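You operate a simulated robot arm through the tools that you are given. There is no shell and no other tool.

You are at the controls of a simulated two-armed robot. One attempt, no reset.

TASK
Power the small marker up and mark the block in its drawer.
Fine: leave it switched on, drawer in.
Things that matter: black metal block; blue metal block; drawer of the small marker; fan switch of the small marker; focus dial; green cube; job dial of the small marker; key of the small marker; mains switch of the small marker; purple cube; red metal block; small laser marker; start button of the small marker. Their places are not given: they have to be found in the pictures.

It is judged by the outcome, as a careful person would: the job done as asked, and still so three seconds after it is handed in. It fails if anything else is knocked over, pushed out of place, dropped, spilled or broken.

THE ROBOT
Two 7-joint arms with fingered hands on one trunk that stands fixed in place. Base frame: the origin is at the foot of the trunk, x ahead of it, y to its left, z up. Readings come in m, rad, newtons and seconds.
The left shoulder is at [0.07, 0.139, 1.133], the right one opposite. With the tool pointing down near the work surface each hand reaches from about 0.44 to 0.84 m from the base axis, measured 20 degrees to its own side. Payload 3.9 kg a hand.
The TCP of each hand is the grasp point between the finger pads, 0.029 m short of the fingertips. In the tool frame z runs along the fingers and y along their closing line. The gripper opens to 0.1 m; its body begins 0.034 m behind the TCP. The gripper is a hand of 5 fingers: y runs from the thumb to the fingers, the wrist lies at [-0.015, -0.105, -0.177] in the tool frame, and closing takes about 1.5 s.
Orientation is that of the tool frame in the base frame, as [roll, pitch, yaw] about the fixed x, y, z axes, in that order (R = Rz(yaw) Ry(pitch) Rx(roll)). With the fingers straight down and the wrist toward the robot, the tool's x, y and z point along [0, 1, 0], [1, 0, 0] and [0, 0, -1] of the base frame.

THE INTERFACE
- The arms move only by the tool step_arm. It takes "left_targets", "right_targets" or both (then of equal length, played together; a hand with none holds still); each is a list of rows, each a list of 7 numbers: the shift along the base's x, y, z in units of 25 mm (1.0 is 25 mm), then the turn, a rotation vector about the base's x, y, z in units of 8 degrees (1.0 is 8 degrees), then the gripper command, from -1 (fully open) to 1 (shut), values between in proportion. In form: [[tx, ty, tz, ax, ay, az, fingers], ...]. A call has 1 to 20 rows; each row shifts and turns the commanded pose from where the row before left it. A call with a number of a shift or a turn outside -1 to 1 is refused whole. Each row takes 0.2 s and may step no farther than 0.05 m and 0.15 rad from the row before; otherwise, or with a gripper value out of range, the whole call is refused. A pose out of reach is approached as far as the arm can. The call stops where the force on the tool passes 40 N (or 10 N more than at its start, if that is more) or the arm is blocked; 0.2 s more then pass. The fingers move at their own pace (about 0.153 m/s each) and stop on an object; they squeeze with about 26 N. The grip force told is the motor's: it shows also when the fingers shut on nothing. Time passes only in rows, and 0.2 s behind the last, so rows that do not move let the fingers close. It gives the time, the measured TCP pose, the force on the tool (base axes), the opening and the grip force at its end, in the units of the frame above (readings bear some noise), with the torque about the TCP (base axes, N m) and any sound that the robot's microphone picked up.
- Cameras (640 x 400 px; columns grow to the right, rows downward): "scene" is now at [0.1095, 0.0643, 1.4573]; the picture's right is [0.74, -0.67, 0.00], its down [-0.36, -0.40, -0.84] and it looks along [0.56, 0.63, -0.54] (base axes); focal length 214 px, centre (320, 200). "left" rides on the left gripper at [-0.066, -0.086, -0.121] in its tool frame; the picture's right is [-0.76, -0.31, 0.58], its down [0.59, -0.70, 0.40] and it looks along [0.28, 0.64, 0.71] (tool axes); focal length 247 px, centre (320, 200). "right" rides on the right gripper at [0.066, -0.086, -0.121] in its tool frame; the picture's right is [-0.76, 0.31, -0.58], its down [-0.59, -0.70, 0.40] and it looks along [-0.28, 0.64, 0.71] (tool axes); focal length 247 px, centre (320, 200).
- camera(camera): a new picture of that camera. No time passes.
- lift_body(by): slides the trunk up (or, below 0, down) by that many m; the arms and the scene camera ride with it, the base frame stays. It gives what a move gives, with no picture.
- grasp_type(shape, hand): the hand has 5 fingers and takes this shape, open, in about a second: jaw (thumb against the fingers, like two jaws); tri (thumb and two fingers); tip (a fingertip pinch); poke (one finger out to press); point (the index stretched); flat (the hand flat); cup (the hand cupped); fist (a fist). The gripper value then closes the fingers along that shape, each until it touches; the sizes above hold for jaw. It gives what a move gives, with no picture.
- pan_tilt(pan, tilt): turns the head with the scene camera to pan (to the left, within 1.501 rad either way) and tilt (down, from -0.506 to 1.204), counted from straight ahead of the robot. It gives what a move gives.
- probe_pixels(camera, pixels): for up to 12 pixels [column, row] of the newest picture of that camera ("zoom" is the newest enlarged one), the place [x, y, z] in the base frame of the surface seen there, good to about 0.002 m. No time passes.
- enlarge(camera, box): a new picture of the part [left, top, right, bottom] of that camera's present view, enlarged. No time passes.
- sign_off(): hands the job in; it is judged then, once.

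Leave the grippers open and the arms clear of the work at the hand-in unless told otherwise.

The tools are called as a command line: name --argument value ..., lists and objects as JSON in quotes. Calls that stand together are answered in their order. step_arm: Moves the arms, as the interface text tells. Its arguments: {"type":"object","properties":{"left_targets":{"type":"array"},"right_targets":{"type":"array"}},"required":[]} The other tools are called the same way: lift_body (by) moves the trunk up or down; grasp_type (shape, hand) gives the hand a shape; pan_tilt (pan, tilt) turns the head that bears the scene camera; camera (camera) takes a picture; probe_pixels (camera, pixels) gives the place of the surface under pixels of a picture; enlarge (camera, box) takes an enlarged picture of a part of a camera's view; sign_off () hands the job in.

At the start:

```text
time_s: 0.0
left_eef_pos: [0.2802, 0.5291, 1.3965]
left_tool_rot: [-3.141, -0.001, 2.282]
left_force: [-0.3, 0.4, -0.3]
left_wrist_torque: [0.02, -0.01, 0.01]
left_finger_gap: 0.0997
left_gripper_force: 0.0
left_shape: jaw
right_eef_pos: [0.4165, 0.1201, 1.3391]
right_tool_rot: [3.141, 0.001, 2.283]
right_force: [0.7, -0.1, 1.3]
right_wrist_torque: [0.01, -0.02, 0.03]
right_finger_gap: 0.0998
right_gripper_force: 0.1
right_shape: jaw
trunk travel left (down, up): [-0.775, 0.065]
head pan, tilt (commanded): [0.838, 0.564]
```

scene: 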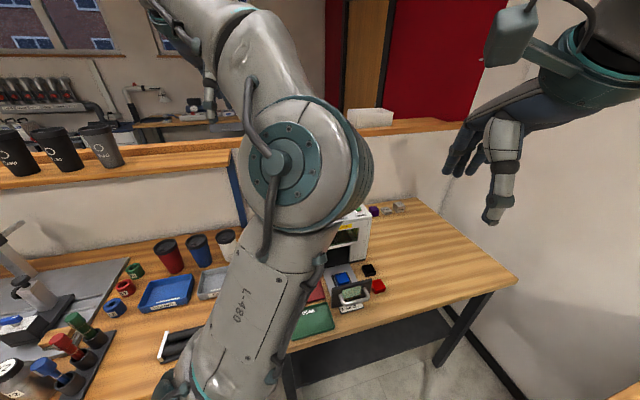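
right: 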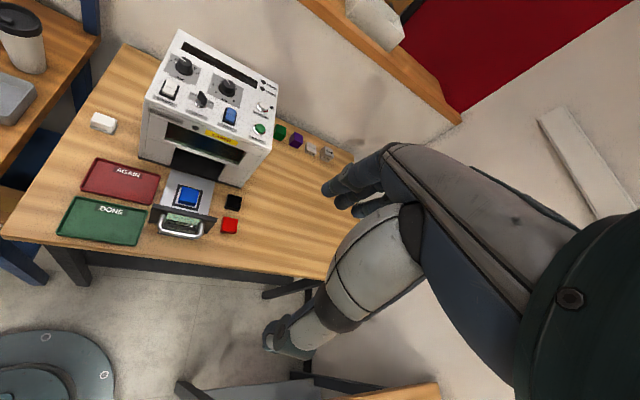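
left: 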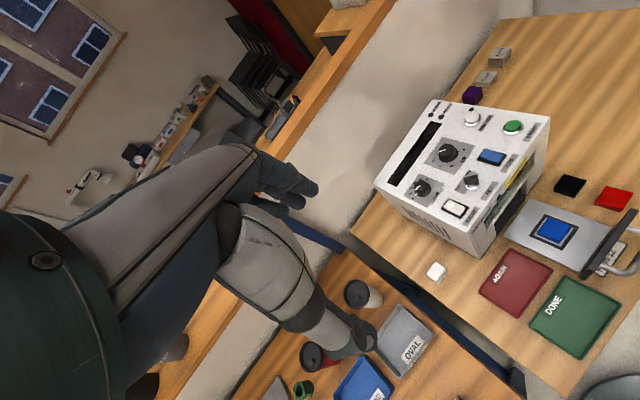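

The right and left hand cameras both show the white marker with its drawer open and a blue block in it. I'll enlarge both views to read the labels on the panel.

enlarge --camera "right" --box '[130, 20, 290, 140]'

enlarge --camera "left" --box '[370, 90, 560, 260]'

enlarge --camera "right" --box '[50, 130, 250, 255]'

```text
3.33 times, centred on (210, 80) of right
```

zoom: 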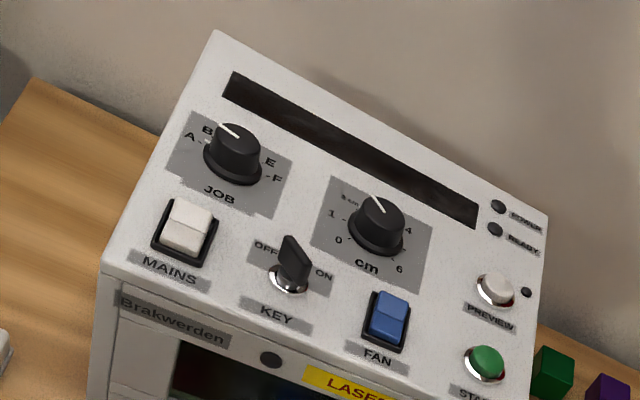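

```text
2.35 times, centred on (465, 175) of left
```

zoom: 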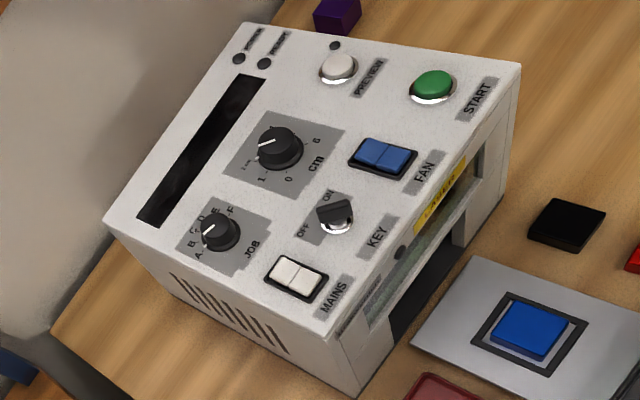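

```text
3.20 times, centred on (150, 192) of right
```

zoom: 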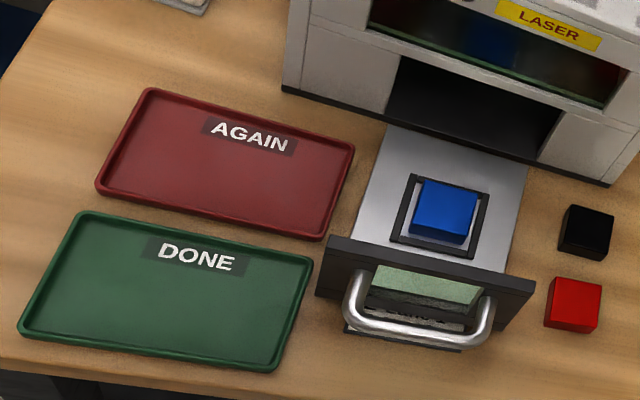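

I can see the mains rocker, job dial, key, focus dial (cm), fan, preview and start. Next I'll probe where they are, on the right camera.

probe_pixels --camera "right" --pixels '[[170, 90], [184, 66], [202, 101], [228, 87], [230, 116], [264, 107], [260, 129], [188, 195], [181, 232], [232, 203], [230, 226], [185, 30]]'

probe_pixels --camera "left" --pixels '[[454, 208], [422, 187], [471, 180], [449, 153], [491, 157], [471, 118], [513, 127], [435, 100], [549, 118], [475, 250], [376, 183], [437, 271]]'

enlarge --camera "left" --box '[520, 180, 640, 280]'

enlarge --camera "right" --box '[140, 180, 240, 245]'

```text
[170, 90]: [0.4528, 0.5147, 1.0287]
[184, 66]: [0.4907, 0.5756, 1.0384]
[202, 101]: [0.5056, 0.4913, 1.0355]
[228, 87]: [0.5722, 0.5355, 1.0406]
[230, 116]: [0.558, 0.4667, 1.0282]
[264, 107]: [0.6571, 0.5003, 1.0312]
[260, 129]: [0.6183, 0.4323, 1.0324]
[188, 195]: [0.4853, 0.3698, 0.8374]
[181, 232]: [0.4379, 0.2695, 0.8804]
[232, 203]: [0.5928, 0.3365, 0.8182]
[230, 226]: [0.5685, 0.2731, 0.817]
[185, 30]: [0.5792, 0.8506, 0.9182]
```

```text
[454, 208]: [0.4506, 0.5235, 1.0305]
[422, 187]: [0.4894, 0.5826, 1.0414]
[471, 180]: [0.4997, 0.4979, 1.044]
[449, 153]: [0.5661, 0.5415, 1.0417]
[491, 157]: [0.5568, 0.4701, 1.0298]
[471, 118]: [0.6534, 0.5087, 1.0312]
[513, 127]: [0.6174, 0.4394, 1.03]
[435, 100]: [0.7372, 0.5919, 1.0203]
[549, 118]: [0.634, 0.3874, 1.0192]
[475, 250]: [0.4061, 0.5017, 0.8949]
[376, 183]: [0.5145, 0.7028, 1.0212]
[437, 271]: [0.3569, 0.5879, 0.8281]
```

```text
4.00 times, centred on (580, 230) of left
```

zoom: 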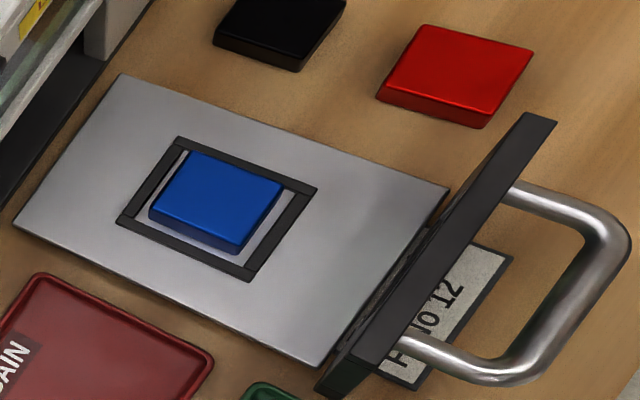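

```text
6.15 times, centred on (190, 212) of right
```

zoom: 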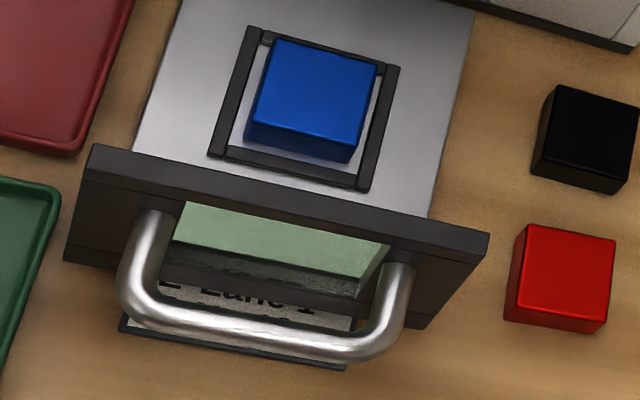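

Panel row direction is about (0.90,-0.43), and the drawer goes in along (0.43,0.90). A card lies on the table under the drawer handle. I'll enlarge the dials and the card further to read them.

enlarge --camera "right" --box '[205, 60, 253, 90]'

enlarge --camera "right" --box '[165, 45, 213, 75]'

enlarge --camera "left" --box '[400, 130, 480, 200]'

enlarge --camera "scene" --box '[290, 200, 420, 320]'

```text
13.33 times, centred on (229, 75) of right
```

zoom: 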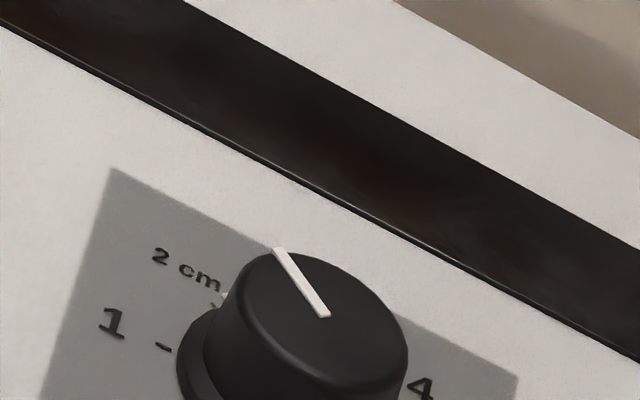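

```text
13.33 times, centred on (189, 60) of right
```

zoom: 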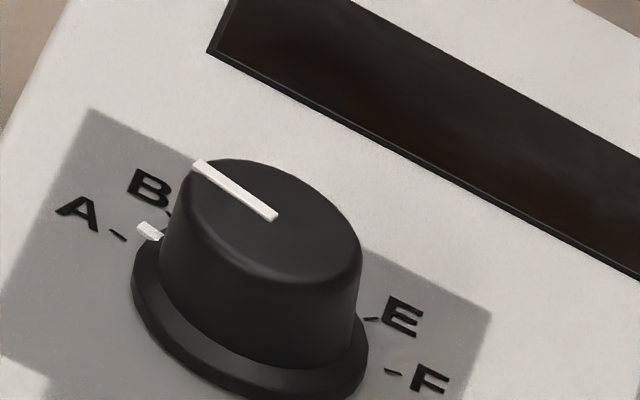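

```text
5.71 times, centred on (440, 165) of left
```

zoom: 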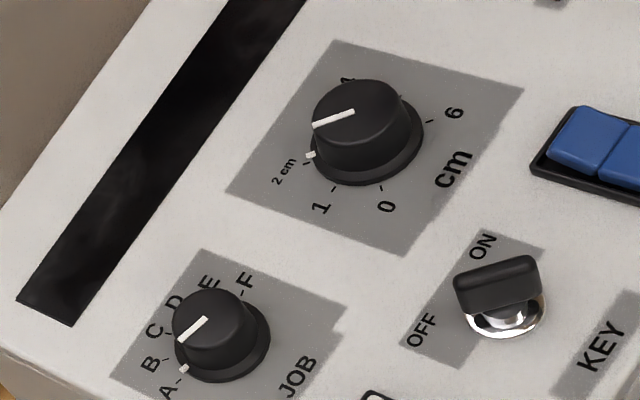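

```text
3.33 times, centred on (355, 260) of scene
```

zoom: 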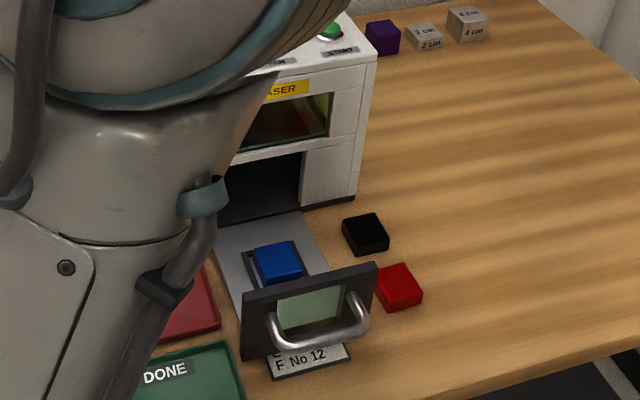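

The card lists the job texts, and the gauge blocks at the back read 2 cm and 4 cm. Next I'll probe the block, drawer plate, drawer front edges, table and tray.

enlarge --camera "right" --box '[140, 160, 260, 245]'

probe_pixels --camera "right" --pixels '[[188, 191], [205, 187], [200, 207], [165, 200], [150, 214], [216, 228], [180, 217], [165, 232], [200, 233], [260, 240], [240, 200], [225, 220]]'

probe_pixels --camera "left" --pixels '[[553, 228], [520, 235], [570, 260], [587, 228], [630, 213], [585, 272], [637, 240], [600, 262], [571, 184], [612, 197], [600, 240], [530, 262]]'

```text
4.71 times, centred on (200, 202) of right
```

zoom: 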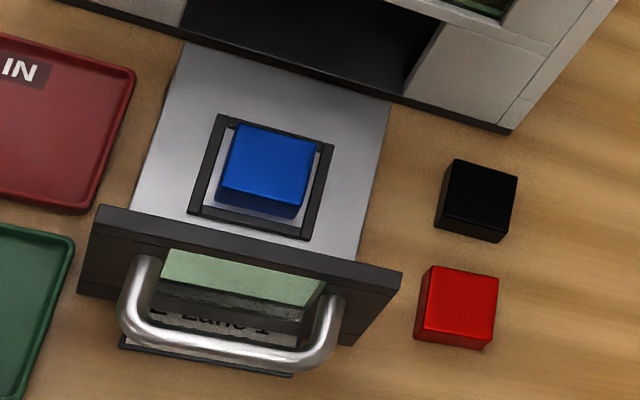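

```text
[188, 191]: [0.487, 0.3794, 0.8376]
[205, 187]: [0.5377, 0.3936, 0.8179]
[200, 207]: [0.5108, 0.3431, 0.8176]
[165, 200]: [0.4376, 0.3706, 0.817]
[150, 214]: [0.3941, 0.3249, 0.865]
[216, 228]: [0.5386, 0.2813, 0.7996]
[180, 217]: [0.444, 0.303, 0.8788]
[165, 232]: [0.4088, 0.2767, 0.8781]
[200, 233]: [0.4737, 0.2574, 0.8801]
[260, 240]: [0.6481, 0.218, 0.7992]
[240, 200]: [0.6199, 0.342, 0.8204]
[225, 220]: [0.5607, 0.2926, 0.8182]
```

```text
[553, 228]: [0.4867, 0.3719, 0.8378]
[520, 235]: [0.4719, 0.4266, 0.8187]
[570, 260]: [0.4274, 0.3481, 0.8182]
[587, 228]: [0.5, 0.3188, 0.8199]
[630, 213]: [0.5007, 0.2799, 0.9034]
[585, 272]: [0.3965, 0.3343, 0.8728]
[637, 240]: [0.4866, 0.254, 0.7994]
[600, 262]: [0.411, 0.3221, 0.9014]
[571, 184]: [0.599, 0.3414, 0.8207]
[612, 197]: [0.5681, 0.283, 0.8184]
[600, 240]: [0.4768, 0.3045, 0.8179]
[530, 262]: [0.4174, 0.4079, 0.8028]
```

The block stands 20 mm above the drawer plate (z 0.838 against 0.818), so the 2 cm focus should fit. Now I'll look closer at the rockers, key and buttons.

enlarge --camera "left" --box '[435, 190, 475, 225]'

enlarge --camera "left" --box '[450, 140, 515, 200]'

enlarge --camera "right" --box '[155, 75, 245, 130]'

enlarge --camera "left" --box '[425, 90, 535, 145]'

```text
11.43 times, centred on (455, 208) of left
```

zoom: 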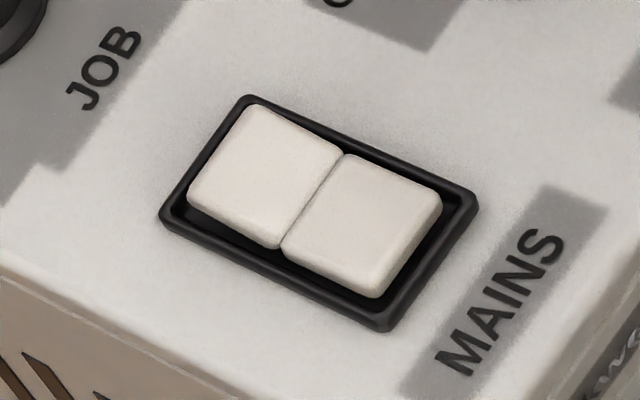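

```text
6.67 times, centred on (482, 170) of left
```

zoom: 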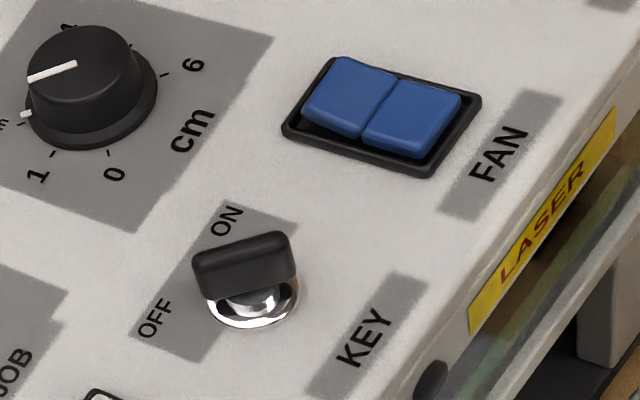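

```text
7.11 times, centred on (200, 102) of right
```

zoom: 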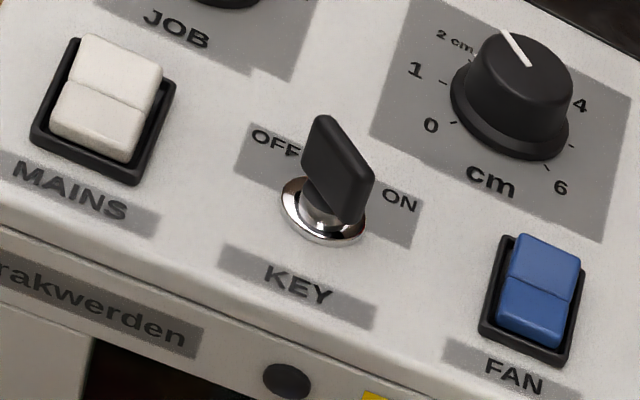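

```text
5.82 times, centred on (480, 118) of left
```

zoom: 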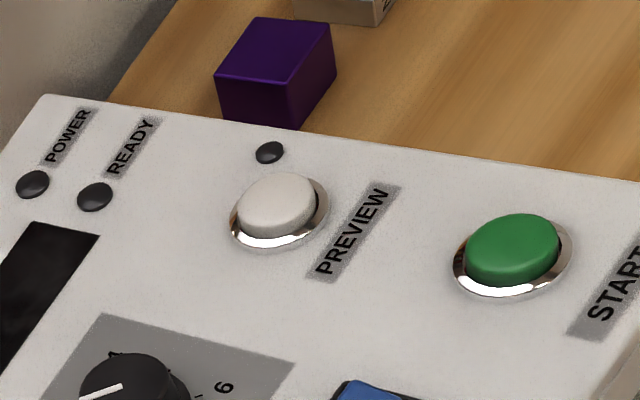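

Power and Ready lamps are dark. The key points to OFF (back-left) and ON is 90° clockwise from there.

The drawer stands about 0.15 m out. My plan is to push it in with the right hand closed and fingers down, along (0.432,0.902). First I'll bring the right hand down in front of the handle, turning it so its y axis lies along the push direction.

step_arm --right_targets '[[-0.021, 0.21, -0.97, 0, 0, 0.185, 1], [-0.021, 0.21, -0.97, 0, 0, 0.185, 1], [-0.021, 0.21, -0.97, 0, 0, 0.185, 1], [-0.021, 0.21, -0.97, 0, 0, 0.185, 1], [-0.021, 0.21, -0.97, 0, 0, 0.185, 1], [-0.021, 0.21, -0.97, 0, 0, 0.185, 1], [-0.021, 0.21, -0.97, 0, 0, 0.185, 1], [-0.021, 0.21, -0.97, 0, 0, 0.185, 1], [-0.021, 0.21, -0.97, 0, 0, 0.185, 1], [-0.021, 0.21, -0.97, 0, 0, 0.185, 1], [-0.021, 0.21, -0.97, 0, 0, 0.185, 1], [-0.021, 0.21, -0.97, 0, 0, 0.185, 1], [-0.021, 0.21, -0.97, 0, 0, 0.185, 1], [-0.021, 0.21, -0.97, 0, 0, 0.185, 1], [-0.021, 0.21, -0.97, 0, 0, 0.185, 1], [-0.021, 0.21, -0.97, 0, 0, 0.185, 1]]'

camera --camera "right"

camera --camera "scene"

camera --camera "left"

```text
time_s: 3.4
left_eef_pos: [0.2807, 0.5296, 1.396]
left_tool_rot: [3.141, 0.0, 2.283]
left_force: [0.6, -1.0, -0.2]
left_wrist_torque: [-0.01, -0.01, 0.02]
left_finger_gap: 0.0996
left_gripper_force: 0.1
left_shape: jaw
right_eef_pos: [0.4068, 0.2018, 0.9503]
right_tool_rot: [3.141, 0.001, 2.694]
right_force: [-0.3, 0.1, -0.3]
right_wrist_torque: [0.0, 0.01, -0.01]
right_finger_gap: 0.0
right_gripper_force: 25.9
right_shape: jaw
trunk travel left (down, up): [-0.775, 0.065]
head pan, tilt (commanded): [0.838, 0.564]
```

```text
taken
```

right: 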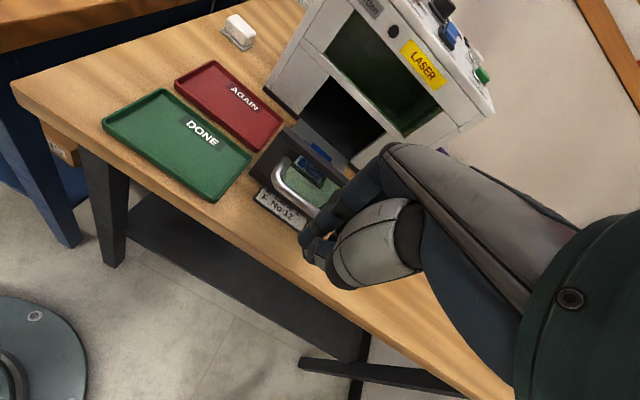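

```text
taken
```

scene: 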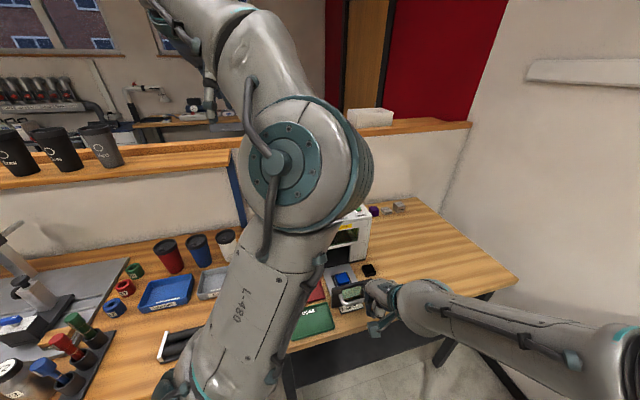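

```text
taken
```

left: 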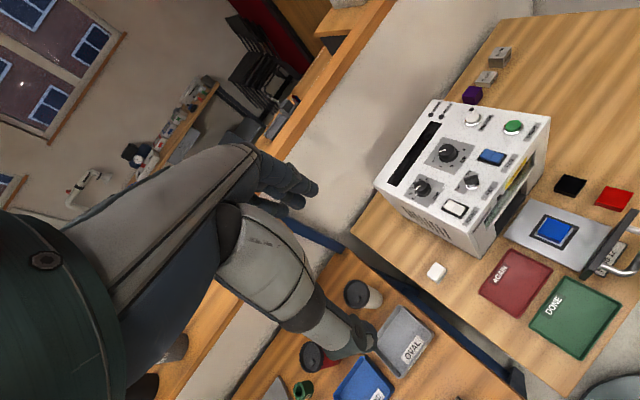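

The right hand is in front of the handle at z 0.95. I'll enlarge the scene and right views to check its alignment and try to read the card.

enlarge --camera "scene" --box '[320, 250, 440, 340]'

enlarge --camera "right" --box '[240, 140, 400, 260]'

probe_pixels --camera "right" --pixels '[[283, 180], [295, 197], [310, 210], [340, 200], [315, 240], [330, 215], [360, 190], [380, 160]]'

```text
4.44 times, centred on (380, 295) of scene
```

zoom: 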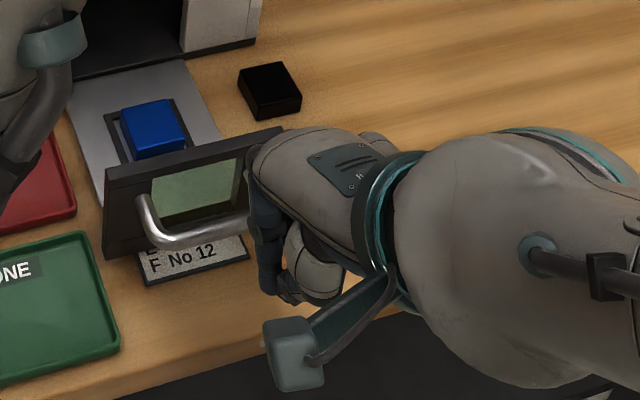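

```text
3.33 times, centred on (320, 200) of right
```

zoom: 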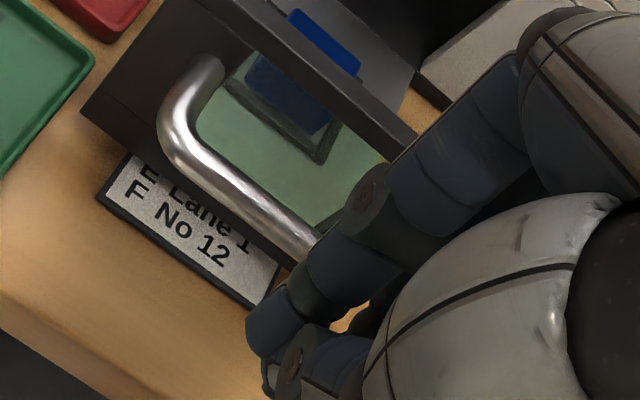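

```text
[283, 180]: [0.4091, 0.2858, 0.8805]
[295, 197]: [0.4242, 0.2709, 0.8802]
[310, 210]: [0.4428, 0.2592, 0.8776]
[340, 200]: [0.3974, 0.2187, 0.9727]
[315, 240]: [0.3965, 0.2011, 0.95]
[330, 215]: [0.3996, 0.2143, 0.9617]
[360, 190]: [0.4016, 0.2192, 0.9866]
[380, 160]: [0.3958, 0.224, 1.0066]
```

The closed fingers are centred on the handle (u≈0.28) and about 6 cm short of it. I'll tilt the hand 20° so the fingers lead and the knuckles stay back from the machine, and lower it to the bar height (z≈0.875).

step_arm --right_targets '[[0, 0, -1, 0.752, -0.36, 0, 1], [0, 0, -1, 0.752, -0.36, 0, 1], [0, 0, -1, 0.752, -0.36, 0, 1]]'

enlarge --camera "scene" --box '[320, 250, 440, 340]'

camera --camera "right"

```text
time_s: 4.2
left_eef_pos: [0.2808, 0.5295, 1.3959]
left_tool_rot: [-3.141, -0.001, 2.282]
left_force: [0.5, 0.1, 0.3]
left_wrist_torque: [0.03, 0.0, 0.01]
left_finger_gap: 0.1
left_gripper_force: 0.1
left_shape: jaw
right_eef_pos: [0.4068, 0.2029, 0.8754]
right_tool_rot: [2.792, 0.002, 2.696]
right_force: [-0.3, 0.5, -0.4]
right_wrist_torque: [0.0, 0.01, 0.02]
right_finger_gap: 0.0001
right_gripper_force: 26.4
right_shape: jaw
trunk travel left (down, up): [-0.775, 0.065]
head pan, tilt (commanded): [0.838, 0.564]
```

```text
4.44 times, centred on (380, 295) of scene
```

zoom: 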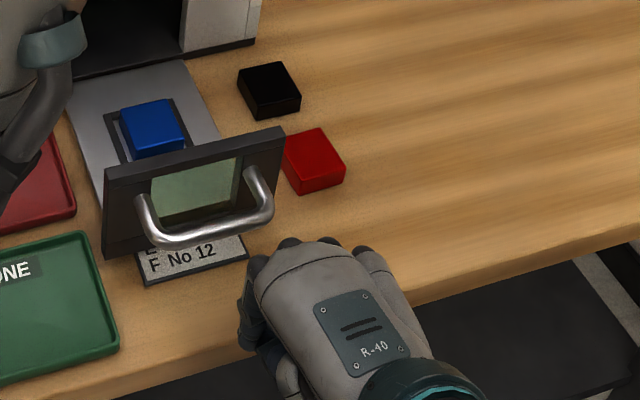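

```text
taken
```

right: 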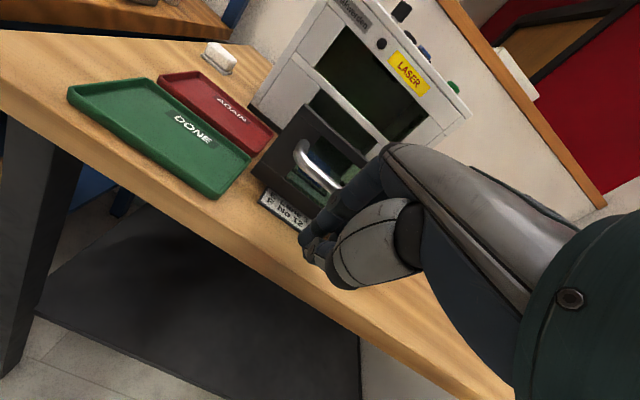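

By projection, the TCP lines up with the handle centre along the push direction. The fingertips at z≈0.846 clear the 0.82-high blocks. I'll push forward slowly, 75 mm along (0.432,0.902).

step_arm --right_targets '[[0.216, 0.451, 0, 0, 0, 0, 1], [0.216, 0.451, 0, 0, 0, 0, 1], [0.216, 0.451, 0, 0, 0, 0, 1], [0.216, 0.451, 0, 0, 0, 0, 1], [0.216, 0.451, 0, 0, 0, 0, 1], [0.216, 0.451, 0, 0, 0, 0, 1]]'

enlarge --camera "scene" --box '[300, 220, 440, 325]'

camera --camera "right"

```text
time_s: 5.6
left_eef_pos: [0.2796, 0.5302, 1.3959]
left_tool_rot: [-3.142, -0.001, 2.284]
left_force: [0.1, -0.3, 0.4]
left_wrist_torque: [-0.01, 0.03, 0.06]
left_finger_gap: 0.0998
left_gripper_force: 0.0
left_shape: jaw
right_eef_pos: [0.4411, 0.2715, 0.8795]
right_tool_rot: [2.788, 0.0, 2.692]
right_force: [0.0, -1.0, 1.1]
right_wrist_torque: [0.03, -0.01, -0.01]
right_finger_gap: 0.0001
right_gripper_force: 26.0
right_shape: jaw
trunk travel left (down, up): [-0.775, 0.065]
head pan, tilt (commanded): [0.838, 0.564]
```

```text
3.81 times, centred on (370, 272) of scene
```

zoom: 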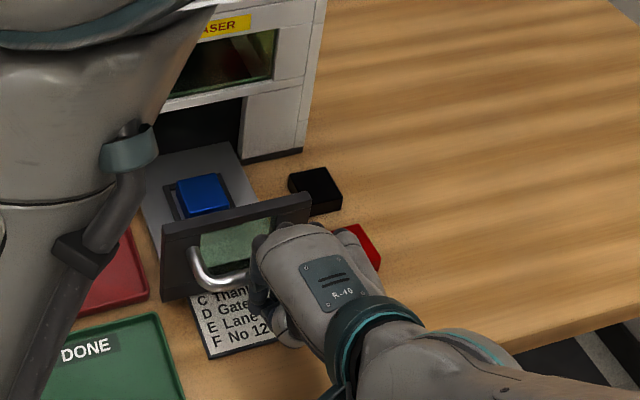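

```text
taken
```

right: 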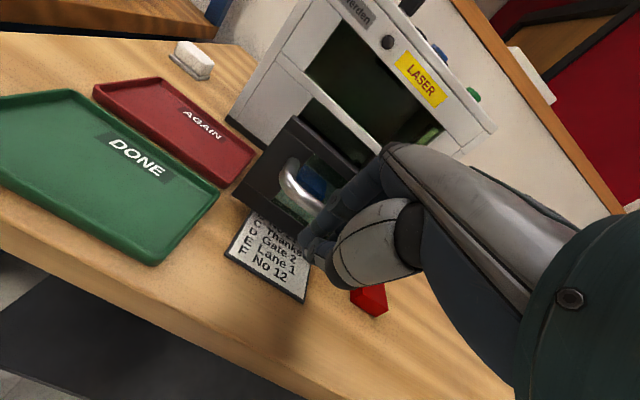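

The drawer is sliding in cleanly with almost no force. I'll continue another 75 mm.

step_arm --right_targets '[[0.216, 0.451, 0, 0, 0, 0, 1], [0.216, 0.451, 0, 0, 0, 0, 1], [0.216, 0.451, 0, 0, 0, 0, 1], [0.216, 0.451, 0, 0, 0, 0, 1], [0.216, 0.451, 0, 0, 0, 0, 1], [0.216, 0.451, 0, 0, 0, 0, 1]]'

enlarge --camera "scene" --box '[300, 220, 440, 325]'

camera --camera "right"

```text
time_s: 7.0
left_eef_pos: [0.2802, 0.53, 1.3964]
left_tool_rot: [3.141, -0.001, 2.283]
left_force: [0.1, 0.8, -0.3]
left_wrist_torque: [-0.01, -0.02, 0.0]
left_finger_gap: 0.0996
left_gripper_force: 0.0
left_shape: jaw
right_eef_pos: [0.4719, 0.3383, 0.8764]
right_tool_rot: [2.793, 0.001, 2.697]
right_force: [-0.4, -0.5, -0.6]
right_wrist_torque: [-0.03, 0.0, -0.02]
right_finger_gap: 0.0
right_gripper_force: 26.3
right_shape: jaw
trunk travel left (down, up): [-0.775, 0.065]
head pan, tilt (commanded): [0.838, 0.564]
```

```text
3.81 times, centred on (370, 272) of scene
```

zoom: 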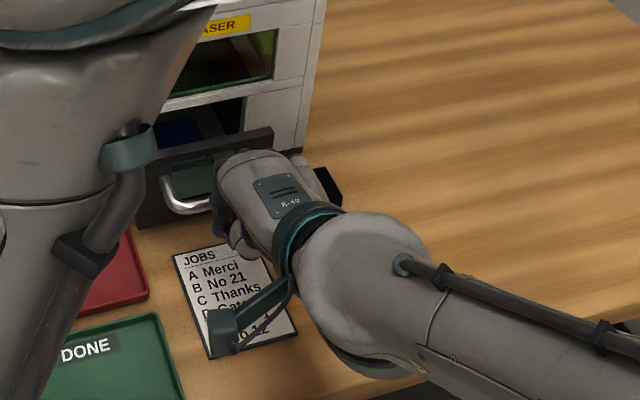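

```text
taken
```

right: 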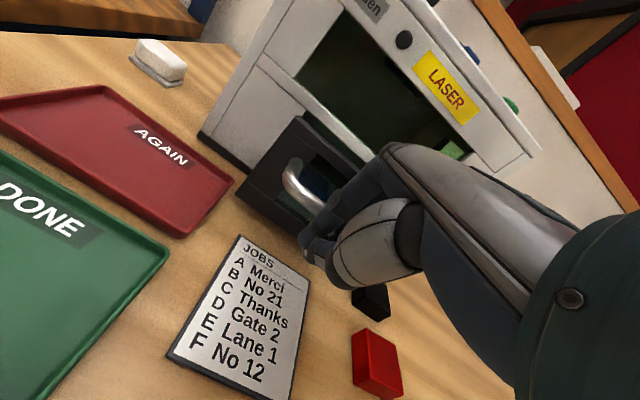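

The card lists jobs A Merci to F No 12. No job is named in the task, so I'll leave the dial. Before closing the last part, I'll probe the drawer plate and the machine front to see how far is left.

probe_pixels --camera "right" --pixels '[[297, 125], [280, 180], [265, 165], [290, 185], [330, 195], [225, 110], [255, 65], [345, 115], [215, 140], [300, 30]]'

enlarge --camera "right" --box '[190, 60, 390, 240]'

```text
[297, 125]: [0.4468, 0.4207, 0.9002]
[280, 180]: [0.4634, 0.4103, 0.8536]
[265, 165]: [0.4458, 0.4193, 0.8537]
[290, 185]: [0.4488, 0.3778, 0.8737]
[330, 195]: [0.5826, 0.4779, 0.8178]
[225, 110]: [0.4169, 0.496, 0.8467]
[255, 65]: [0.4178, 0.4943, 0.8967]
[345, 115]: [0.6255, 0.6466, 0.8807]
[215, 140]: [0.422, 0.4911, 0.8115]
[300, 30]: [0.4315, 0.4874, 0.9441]
```

```text
2.22 times, centred on (290, 150) of right
```

zoom: 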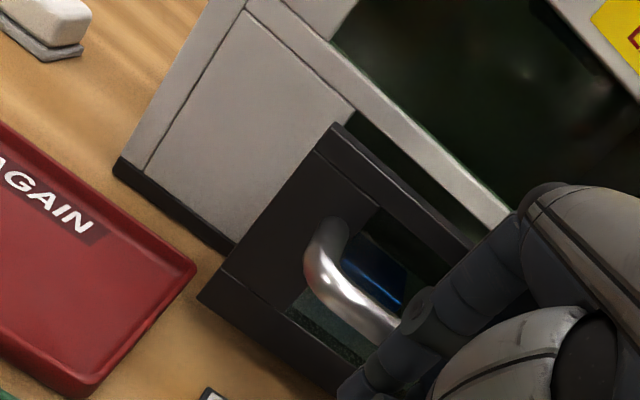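

The plate's outer face is at v≈0.5705 and the machine front at v≈0.627, so about 47 mm remain. I'll do 35 mm, then creep in with small steps until it stops or clicks.

step_arm --right_targets '[[0.216, 0.451, 0, 0, 0, 0, 1], [0.216, 0.451, 0, 0, 0, 0, 1], [0.173, 0.361, 0, 0, 0, 0, 1], [0.052, 0.108, 0, 0, 0, 0, 1], [0.052, 0.108, 0, 0, 0, 0, 1]]'

camera --camera "right"

probe_pixels --camera "right" --pixels '[[280, 180], [265, 165], [225, 100], [255, 65]]'

```text
time_s: 8.2
left_eef_pos: [0.2808, 0.5288, 1.3963]
left_tool_rot: [-3.141, -0.001, 2.284]
left_force: [0.0, 0.2, 0.4]
left_wrist_torque: [0.02, -0.01, -0.01]
left_finger_gap: 0.0999
left_gripper_force: 0.0
left_shape: jaw
right_eef_pos: [0.4856, 0.3663, 0.8777]
right_tool_rot: [2.791, 0.0, 2.695]
right_force: [0.0, -1.6, 0.8]
right_wrist_torque: [0.01, 0.0, -0.06]
right_finger_gap: 0.0
right_gripper_force: 26.0
right_shape: jaw
right hand out of reach, approached as far as the arm can: row 1, 2
trunk travel left (down, up): [-0.775, 0.065]
head pan, tilt (commanded): [0.838, 0.564]
```

```text
taken
```

right: 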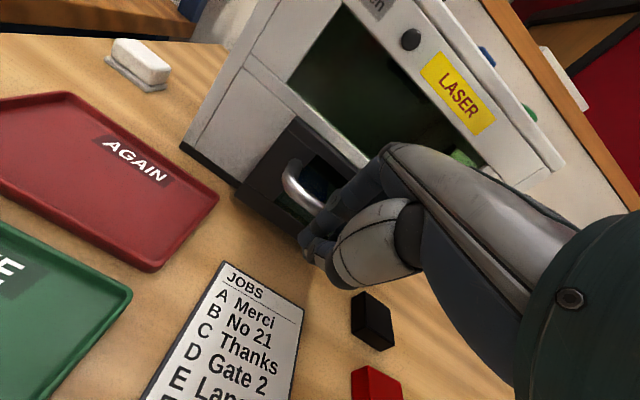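

```text
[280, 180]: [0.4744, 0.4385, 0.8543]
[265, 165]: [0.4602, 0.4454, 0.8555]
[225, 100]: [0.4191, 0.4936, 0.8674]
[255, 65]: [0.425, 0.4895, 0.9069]
```

The plate is now at v≈0.600, about 17 mm to go. The arm reported a reach limit on two rows but kept moving, so I'll try smaller steps.

step_arm --right_targets '[[0.086, 0.18, 0, 0, 0, 0, 1], [0.086, 0.18, 0, 0, 0, 0, 1], [0.086, 0.18, 0, 0, 0, 0, 1]]'

camera --camera "right"

probe_pixels --camera "right" --pixels '[[275, 175], [262, 165], [225, 100], [255, 65]]'

```text
time_s: 9.0
left_eef_pos: [0.2789, 0.5294, 1.3949]
left_tool_rot: [3.139, 0.002, 2.283]
left_force: [-0.5, 0.8, 0.0]
left_wrist_torque: [0.04, -0.01, -0.02]
left_finger_gap: 0.0999
left_gripper_force: 0.0
left_shape: jaw
right_eef_pos: [0.4908, 0.3793, 0.8769]
right_tool_rot: [2.79, 0.002, 2.695]
right_force: [-2.9, -2.6, 0.9]
right_wrist_torque: [0.01, -0.03, -0.02]
right_finger_gap: 0.0
right_gripper_force: 26.3
right_shape: jaw
trunk travel left (down, up): [-0.775, 0.065]
head pan, tilt (commanded): [0.838, 0.564]
```

```text
taken
```

right: 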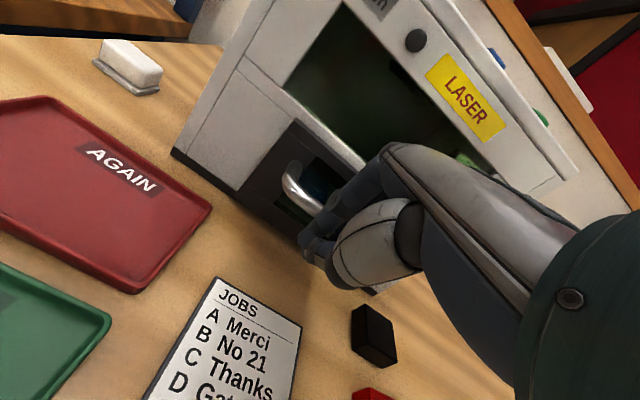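

```text
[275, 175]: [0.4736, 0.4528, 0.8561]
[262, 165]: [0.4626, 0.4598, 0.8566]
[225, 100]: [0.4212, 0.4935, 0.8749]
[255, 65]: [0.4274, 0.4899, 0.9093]
```

The plate is at v≈0.613 with a force of about 4 N. I'll creep on with 2 mm steps until it seats.

step_arm --right_targets '[[0.035, 0.072, 0, 0, 0, 0, 1], [0.035, 0.072, 0, 0, 0, 0, 1], [0.035, 0.072, 0, 0, 0, 0, 1]]'

camera --camera "right"

probe_pixels --camera "right" --pixels '[[275, 175], [262, 165], [225, 100], [255, 65]]'

```text
time_s: 9.8
left_eef_pos: [0.2787, 0.5266, 1.3979]
left_tool_rot: [3.139, -0.001, 2.283]
left_force: [-1.0, -0.1, 0.7]
left_wrist_torque: [0.02, 0.02, 0.04]
left_finger_gap: 0.0997
left_gripper_force: 0.2
left_shape: jaw
right_eef_pos: [0.4939, 0.3836, 0.8786]
right_tool_rot: [2.791, 0.001, 2.693]
right_force: [-6.7, -16.3, 0.7]
right_wrist_torque: [-0.01, 0.0, -0.14]
right_finger_gap: 0.0
right_gripper_force: 25.8
right_shape: jaw
trunk travel left (down, up): [-0.775, 0.065]
head pan, tilt (commanded): [0.838, 0.564]
```

```text
taken
```

right: 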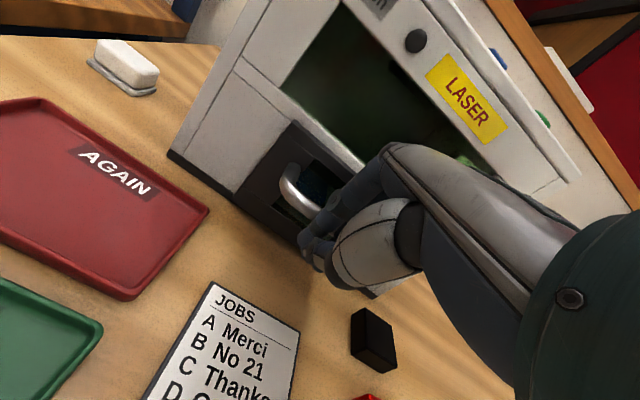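

```text
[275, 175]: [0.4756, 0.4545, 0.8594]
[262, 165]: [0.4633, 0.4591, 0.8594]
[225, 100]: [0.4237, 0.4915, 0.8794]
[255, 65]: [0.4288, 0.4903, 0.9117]
```

The force rose to about 17 N, so the drawer looks seated. I'll zoom in on the gap before backing off.

enlarge --camera "right" --box '[160, 100, 320, 220]'

enlarge --camera "scene" --box '[300, 200, 440, 305]'

enlarge --camera "left" --box '[490, 130, 640, 250]'

```text
3.33 times, centred on (240, 160) of right
```

zoom: 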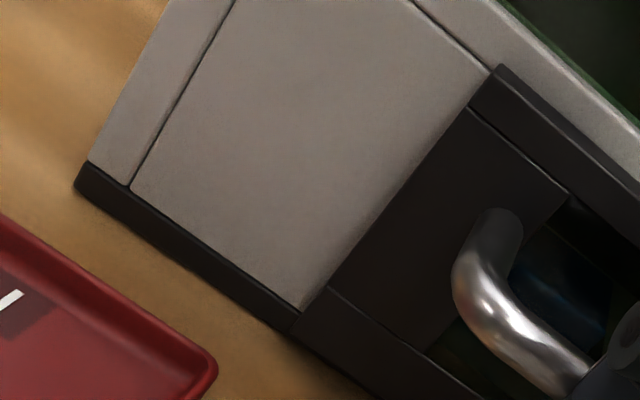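

```text
3.81 times, centred on (370, 252) of scene
```

zoom: 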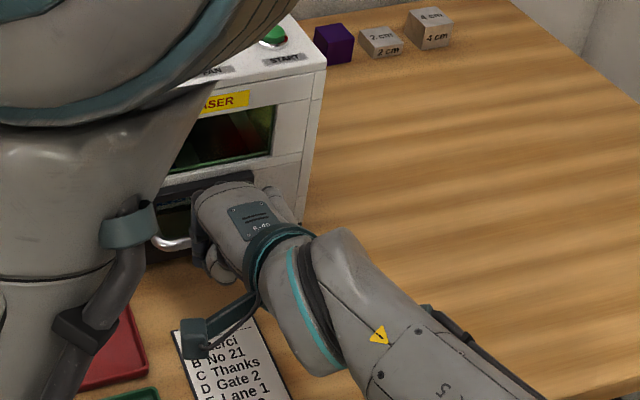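

```text
3.33 times, centred on (565, 190) of left
```

zoom: 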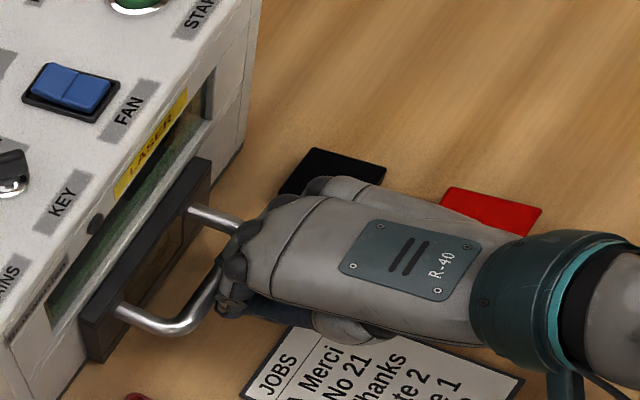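

The drawer front is flush all round. I'll back the right hand straight out 80 mm, then raise it back to its viewing spot.

step_arm --right_targets '[[-0.216, -0.451, 0, 0, 0, 0, 1], [-0.346, -0.722, 0, 0, 0, 0, 1], [-0.432, -0.902, 0, 0, 0, 0, 1], [-0.432, -0.902, 0.2, 0, 0, 0, 1], [-0.432, -0.902, 0.5, 0, 0, 0, 1], [-0.432, -0.902, 1, -0.752, 0.36, 0, 1], [-0.2, -0.902, 1, -0.752, 0.36, 0, 1], [-0.1, -0.902, 1, -0.752, 0.36, 0, 1], [-0.1, -0.902, 1, 0, 0, -0.3, 0], [0, -0.9, 1, 0, 0, -0.3, -1], [0, -0.9, 1, 0, 0, -0.3, -1], [0, -0.5, 1, 0, 0, -0.3, -1], [0, 0, 1, 0, 0, -0.3, -1], [0, 0, 1, 0, 0, -0.3, -1], [0, 0, 1, 0, 0, -0.3, -1], [0, 0, 1, 0, 0, -0.3, -1], [0, 0, 1, 0, 0, -0.3, -1], [0, 0, 1, 0, 0, -0.26, -1], [0, 0, 1, 0, 0, 0, -1], [0, 0, 1, 0, 0, 0, -1]]'

camera --camera "right"

camera --camera "scene"

camera --camera "left"

```text
time_s: 14.0
left_eef_pos: [0.28, 0.529, 1.3969]
left_tool_rot: [3.14, -0.001, 2.284]
left_force: [-0.4, 1.0, 0.9]
left_wrist_torque: [0.03, -0.02, -0.03]
left_finger_gap: 0.0999
left_gripper_force: 0.0
left_shape: jaw
right_eef_pos: [0.4293, 0.1417, 1.2684]
right_tool_rot: [3.141, 0.0, 2.28]
right_force: [-0.1, -0.5, 0.4]
right_wrist_torque: [0.01, 0.02, 0.02]
right_finger_gap: 0.0996
right_gripper_force: 0.0
right_shape: jaw
trunk travel left (down, up): [-0.775, 0.065]
head pan, tilt (commanded): [0.838, 0.564]
```

```text
taken
```

right: 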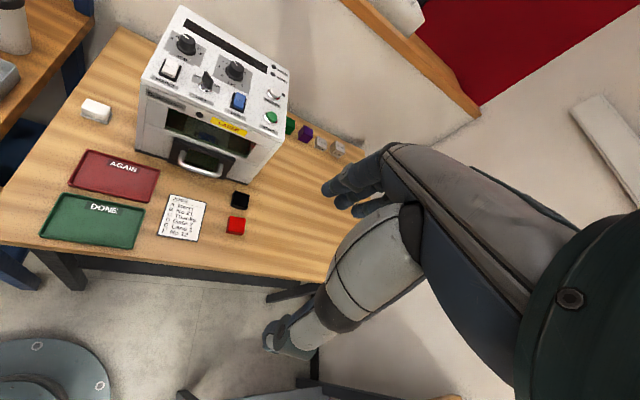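

```text
taken
```

scene: 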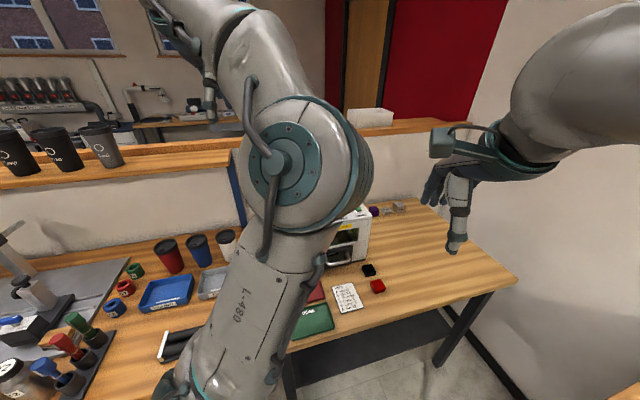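

```text
taken
```

left: 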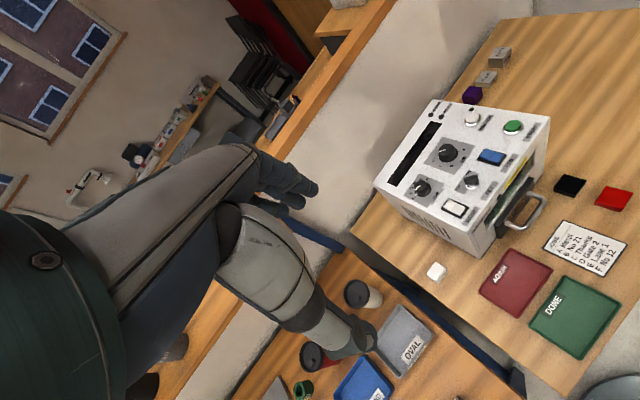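

The drawer is in and the black and red blocks haven't moved. Next I'll look closely at the panel from the right camera and probe the rockers to find which half stands up.

enlarge --camera "right" --box '[140, 10, 300, 130]'

enlarge --camera "right" --box '[155, 55, 185, 85]'

probe_pixels --camera "zoom" --pixels '[[300, 100], [330, 150], [290, 180], [270, 230], [250, 270], [350, 220], [400, 180], [230, 330], [150, 200], [450, 250]]'

```text
3.33 times, centred on (220, 70) of right
```

zoom: 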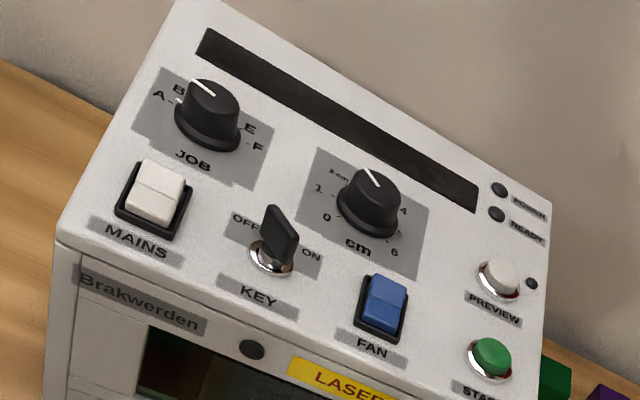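

```text
13.33 times, centred on (170, 70) of right
```

zoom: 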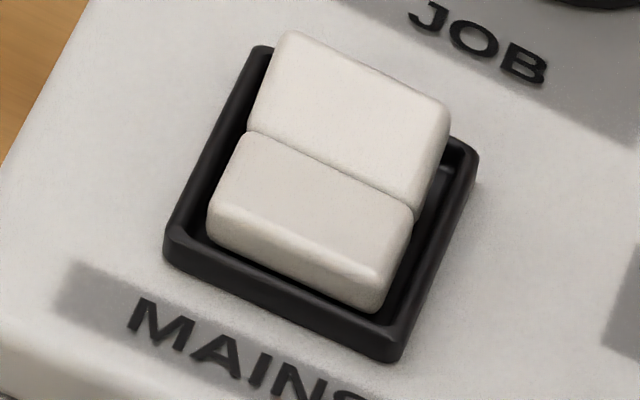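

```text
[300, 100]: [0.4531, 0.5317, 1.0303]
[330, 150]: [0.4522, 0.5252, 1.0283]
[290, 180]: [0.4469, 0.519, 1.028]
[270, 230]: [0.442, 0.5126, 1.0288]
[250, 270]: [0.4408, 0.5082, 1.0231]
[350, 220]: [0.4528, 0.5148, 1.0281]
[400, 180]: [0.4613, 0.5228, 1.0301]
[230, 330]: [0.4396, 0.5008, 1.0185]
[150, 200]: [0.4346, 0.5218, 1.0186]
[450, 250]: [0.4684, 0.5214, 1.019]
```

The rockers' front and back halves differ by only a couple of mm. I'll shape the left hand into "poke" and find where its fingertip sits.

grasp_type --hand "left" --shape "poke"

camera --camera "left"

pan_tilt --pan 1.1 --tilt 0.3

camera --camera "scene"

```text
time_s: 14.9
left_eef_pos: [0.2794, 0.5286, 1.3963]
left_tool_rot: [-3.142, 0.0, 2.282]
left_force: [-0.1, 0.2, 1.3]
left_wrist_torque: [-0.02, -0.01, -0.01]
left_finger_gap: 0.0
left_gripper_force: 0.1
left_shape: poke
right_eef_pos: [0.4291, 0.1428, 1.2661]
right_tool_rot: [-3.141, 0.0, 2.283]
right_force: [-0.6, 0.4, 0.4]
right_wrist_torque: [0.02, 0.02, -0.05]
right_finger_gap: 0.0998
right_gripper_force: 0.1
right_shape: jaw
trunk travel left (down, up): [-0.775, 0.065]
head pan, tilt (commanded): [0.838, 0.564]
```

```text
taken
```

left: 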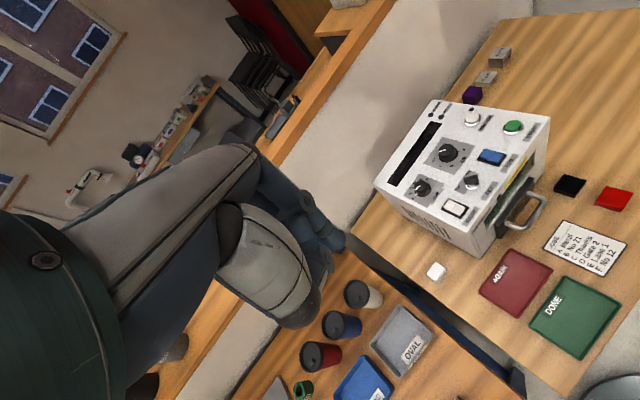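

```text
time_s: 15.7
left_eef_pos: [0.2808, 0.5291, 1.3956]
left_tool_rot: [3.142, -0.001, 2.281]
left_force: [-0.4, 1.1, -0.2]
left_wrist_torque: [-0.04, 0.01, -0.03]
left_finger_gap: 0.0
left_gripper_force: 0.2
left_shape: poke
right_eef_pos: [0.4299, 0.1415, 1.2672]
right_tool_rot: [3.139, 0.0, 2.284]
right_force: [0.5, 0.3, 0.3]
right_wrist_torque: [-0.03, 0.03, 0.02]
right_finger_gap: 0.0999
right_gripper_force: 0.0
right_shape: jaw
trunk travel left (down, up): [-0.775, 0.065]
head pan, tilt (commanded): [1.1, 0.3]
```

```text
taken
```

scene: 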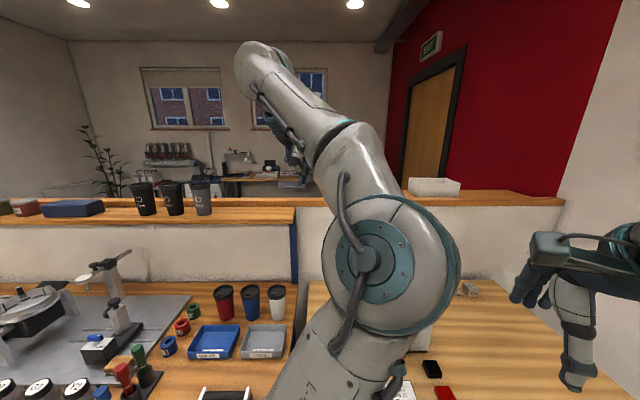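

The poke finger is visible in the left camera near (340,240). I'll enlarge and probe it.

enlarge --camera "left" --box '[240, 160, 400, 280]'

probe_pixels --camera "left" --pixels '[[341, 244], [335, 236], [325, 226], [315, 210], [305, 200], [290, 185], [325, 265], [310, 300]]'

```text
3.33 times, centred on (320, 220) of left
```

zoom: 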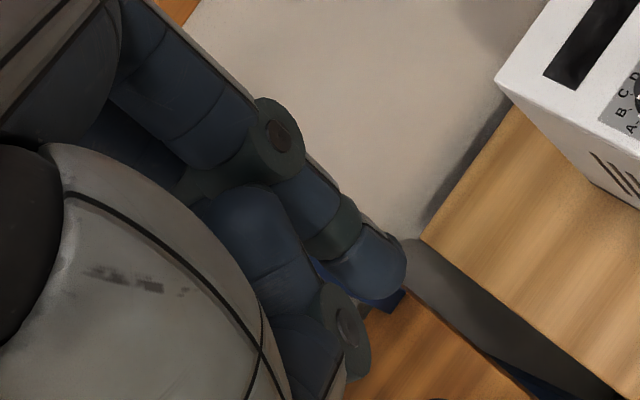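

```text
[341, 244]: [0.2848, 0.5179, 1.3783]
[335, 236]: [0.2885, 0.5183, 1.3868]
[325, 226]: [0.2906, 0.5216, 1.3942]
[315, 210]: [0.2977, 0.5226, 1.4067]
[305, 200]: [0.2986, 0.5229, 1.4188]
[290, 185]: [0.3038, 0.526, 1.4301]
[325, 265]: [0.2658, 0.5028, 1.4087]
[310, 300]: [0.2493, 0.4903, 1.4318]
```

The fingertip lies about 3 cm below the TCP, offset (+0.009,-0.004). Before moving the left arm down to the panel, I'll check where its elbow is, so it can't sweep into the machine.

probe_pixels --camera "scene" --pixels '[[365, 255], [440, 260], [350, 330], [350, 150], [310, 110], [265, 60], [300, 165], [395, 350], [430, 330]]'

```text
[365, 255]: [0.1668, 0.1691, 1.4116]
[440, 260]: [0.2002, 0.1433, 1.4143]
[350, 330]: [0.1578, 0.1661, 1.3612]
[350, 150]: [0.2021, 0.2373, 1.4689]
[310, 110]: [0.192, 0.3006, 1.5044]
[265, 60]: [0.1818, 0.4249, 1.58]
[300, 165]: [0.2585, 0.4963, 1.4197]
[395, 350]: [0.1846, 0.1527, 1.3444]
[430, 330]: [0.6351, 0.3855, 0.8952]
```

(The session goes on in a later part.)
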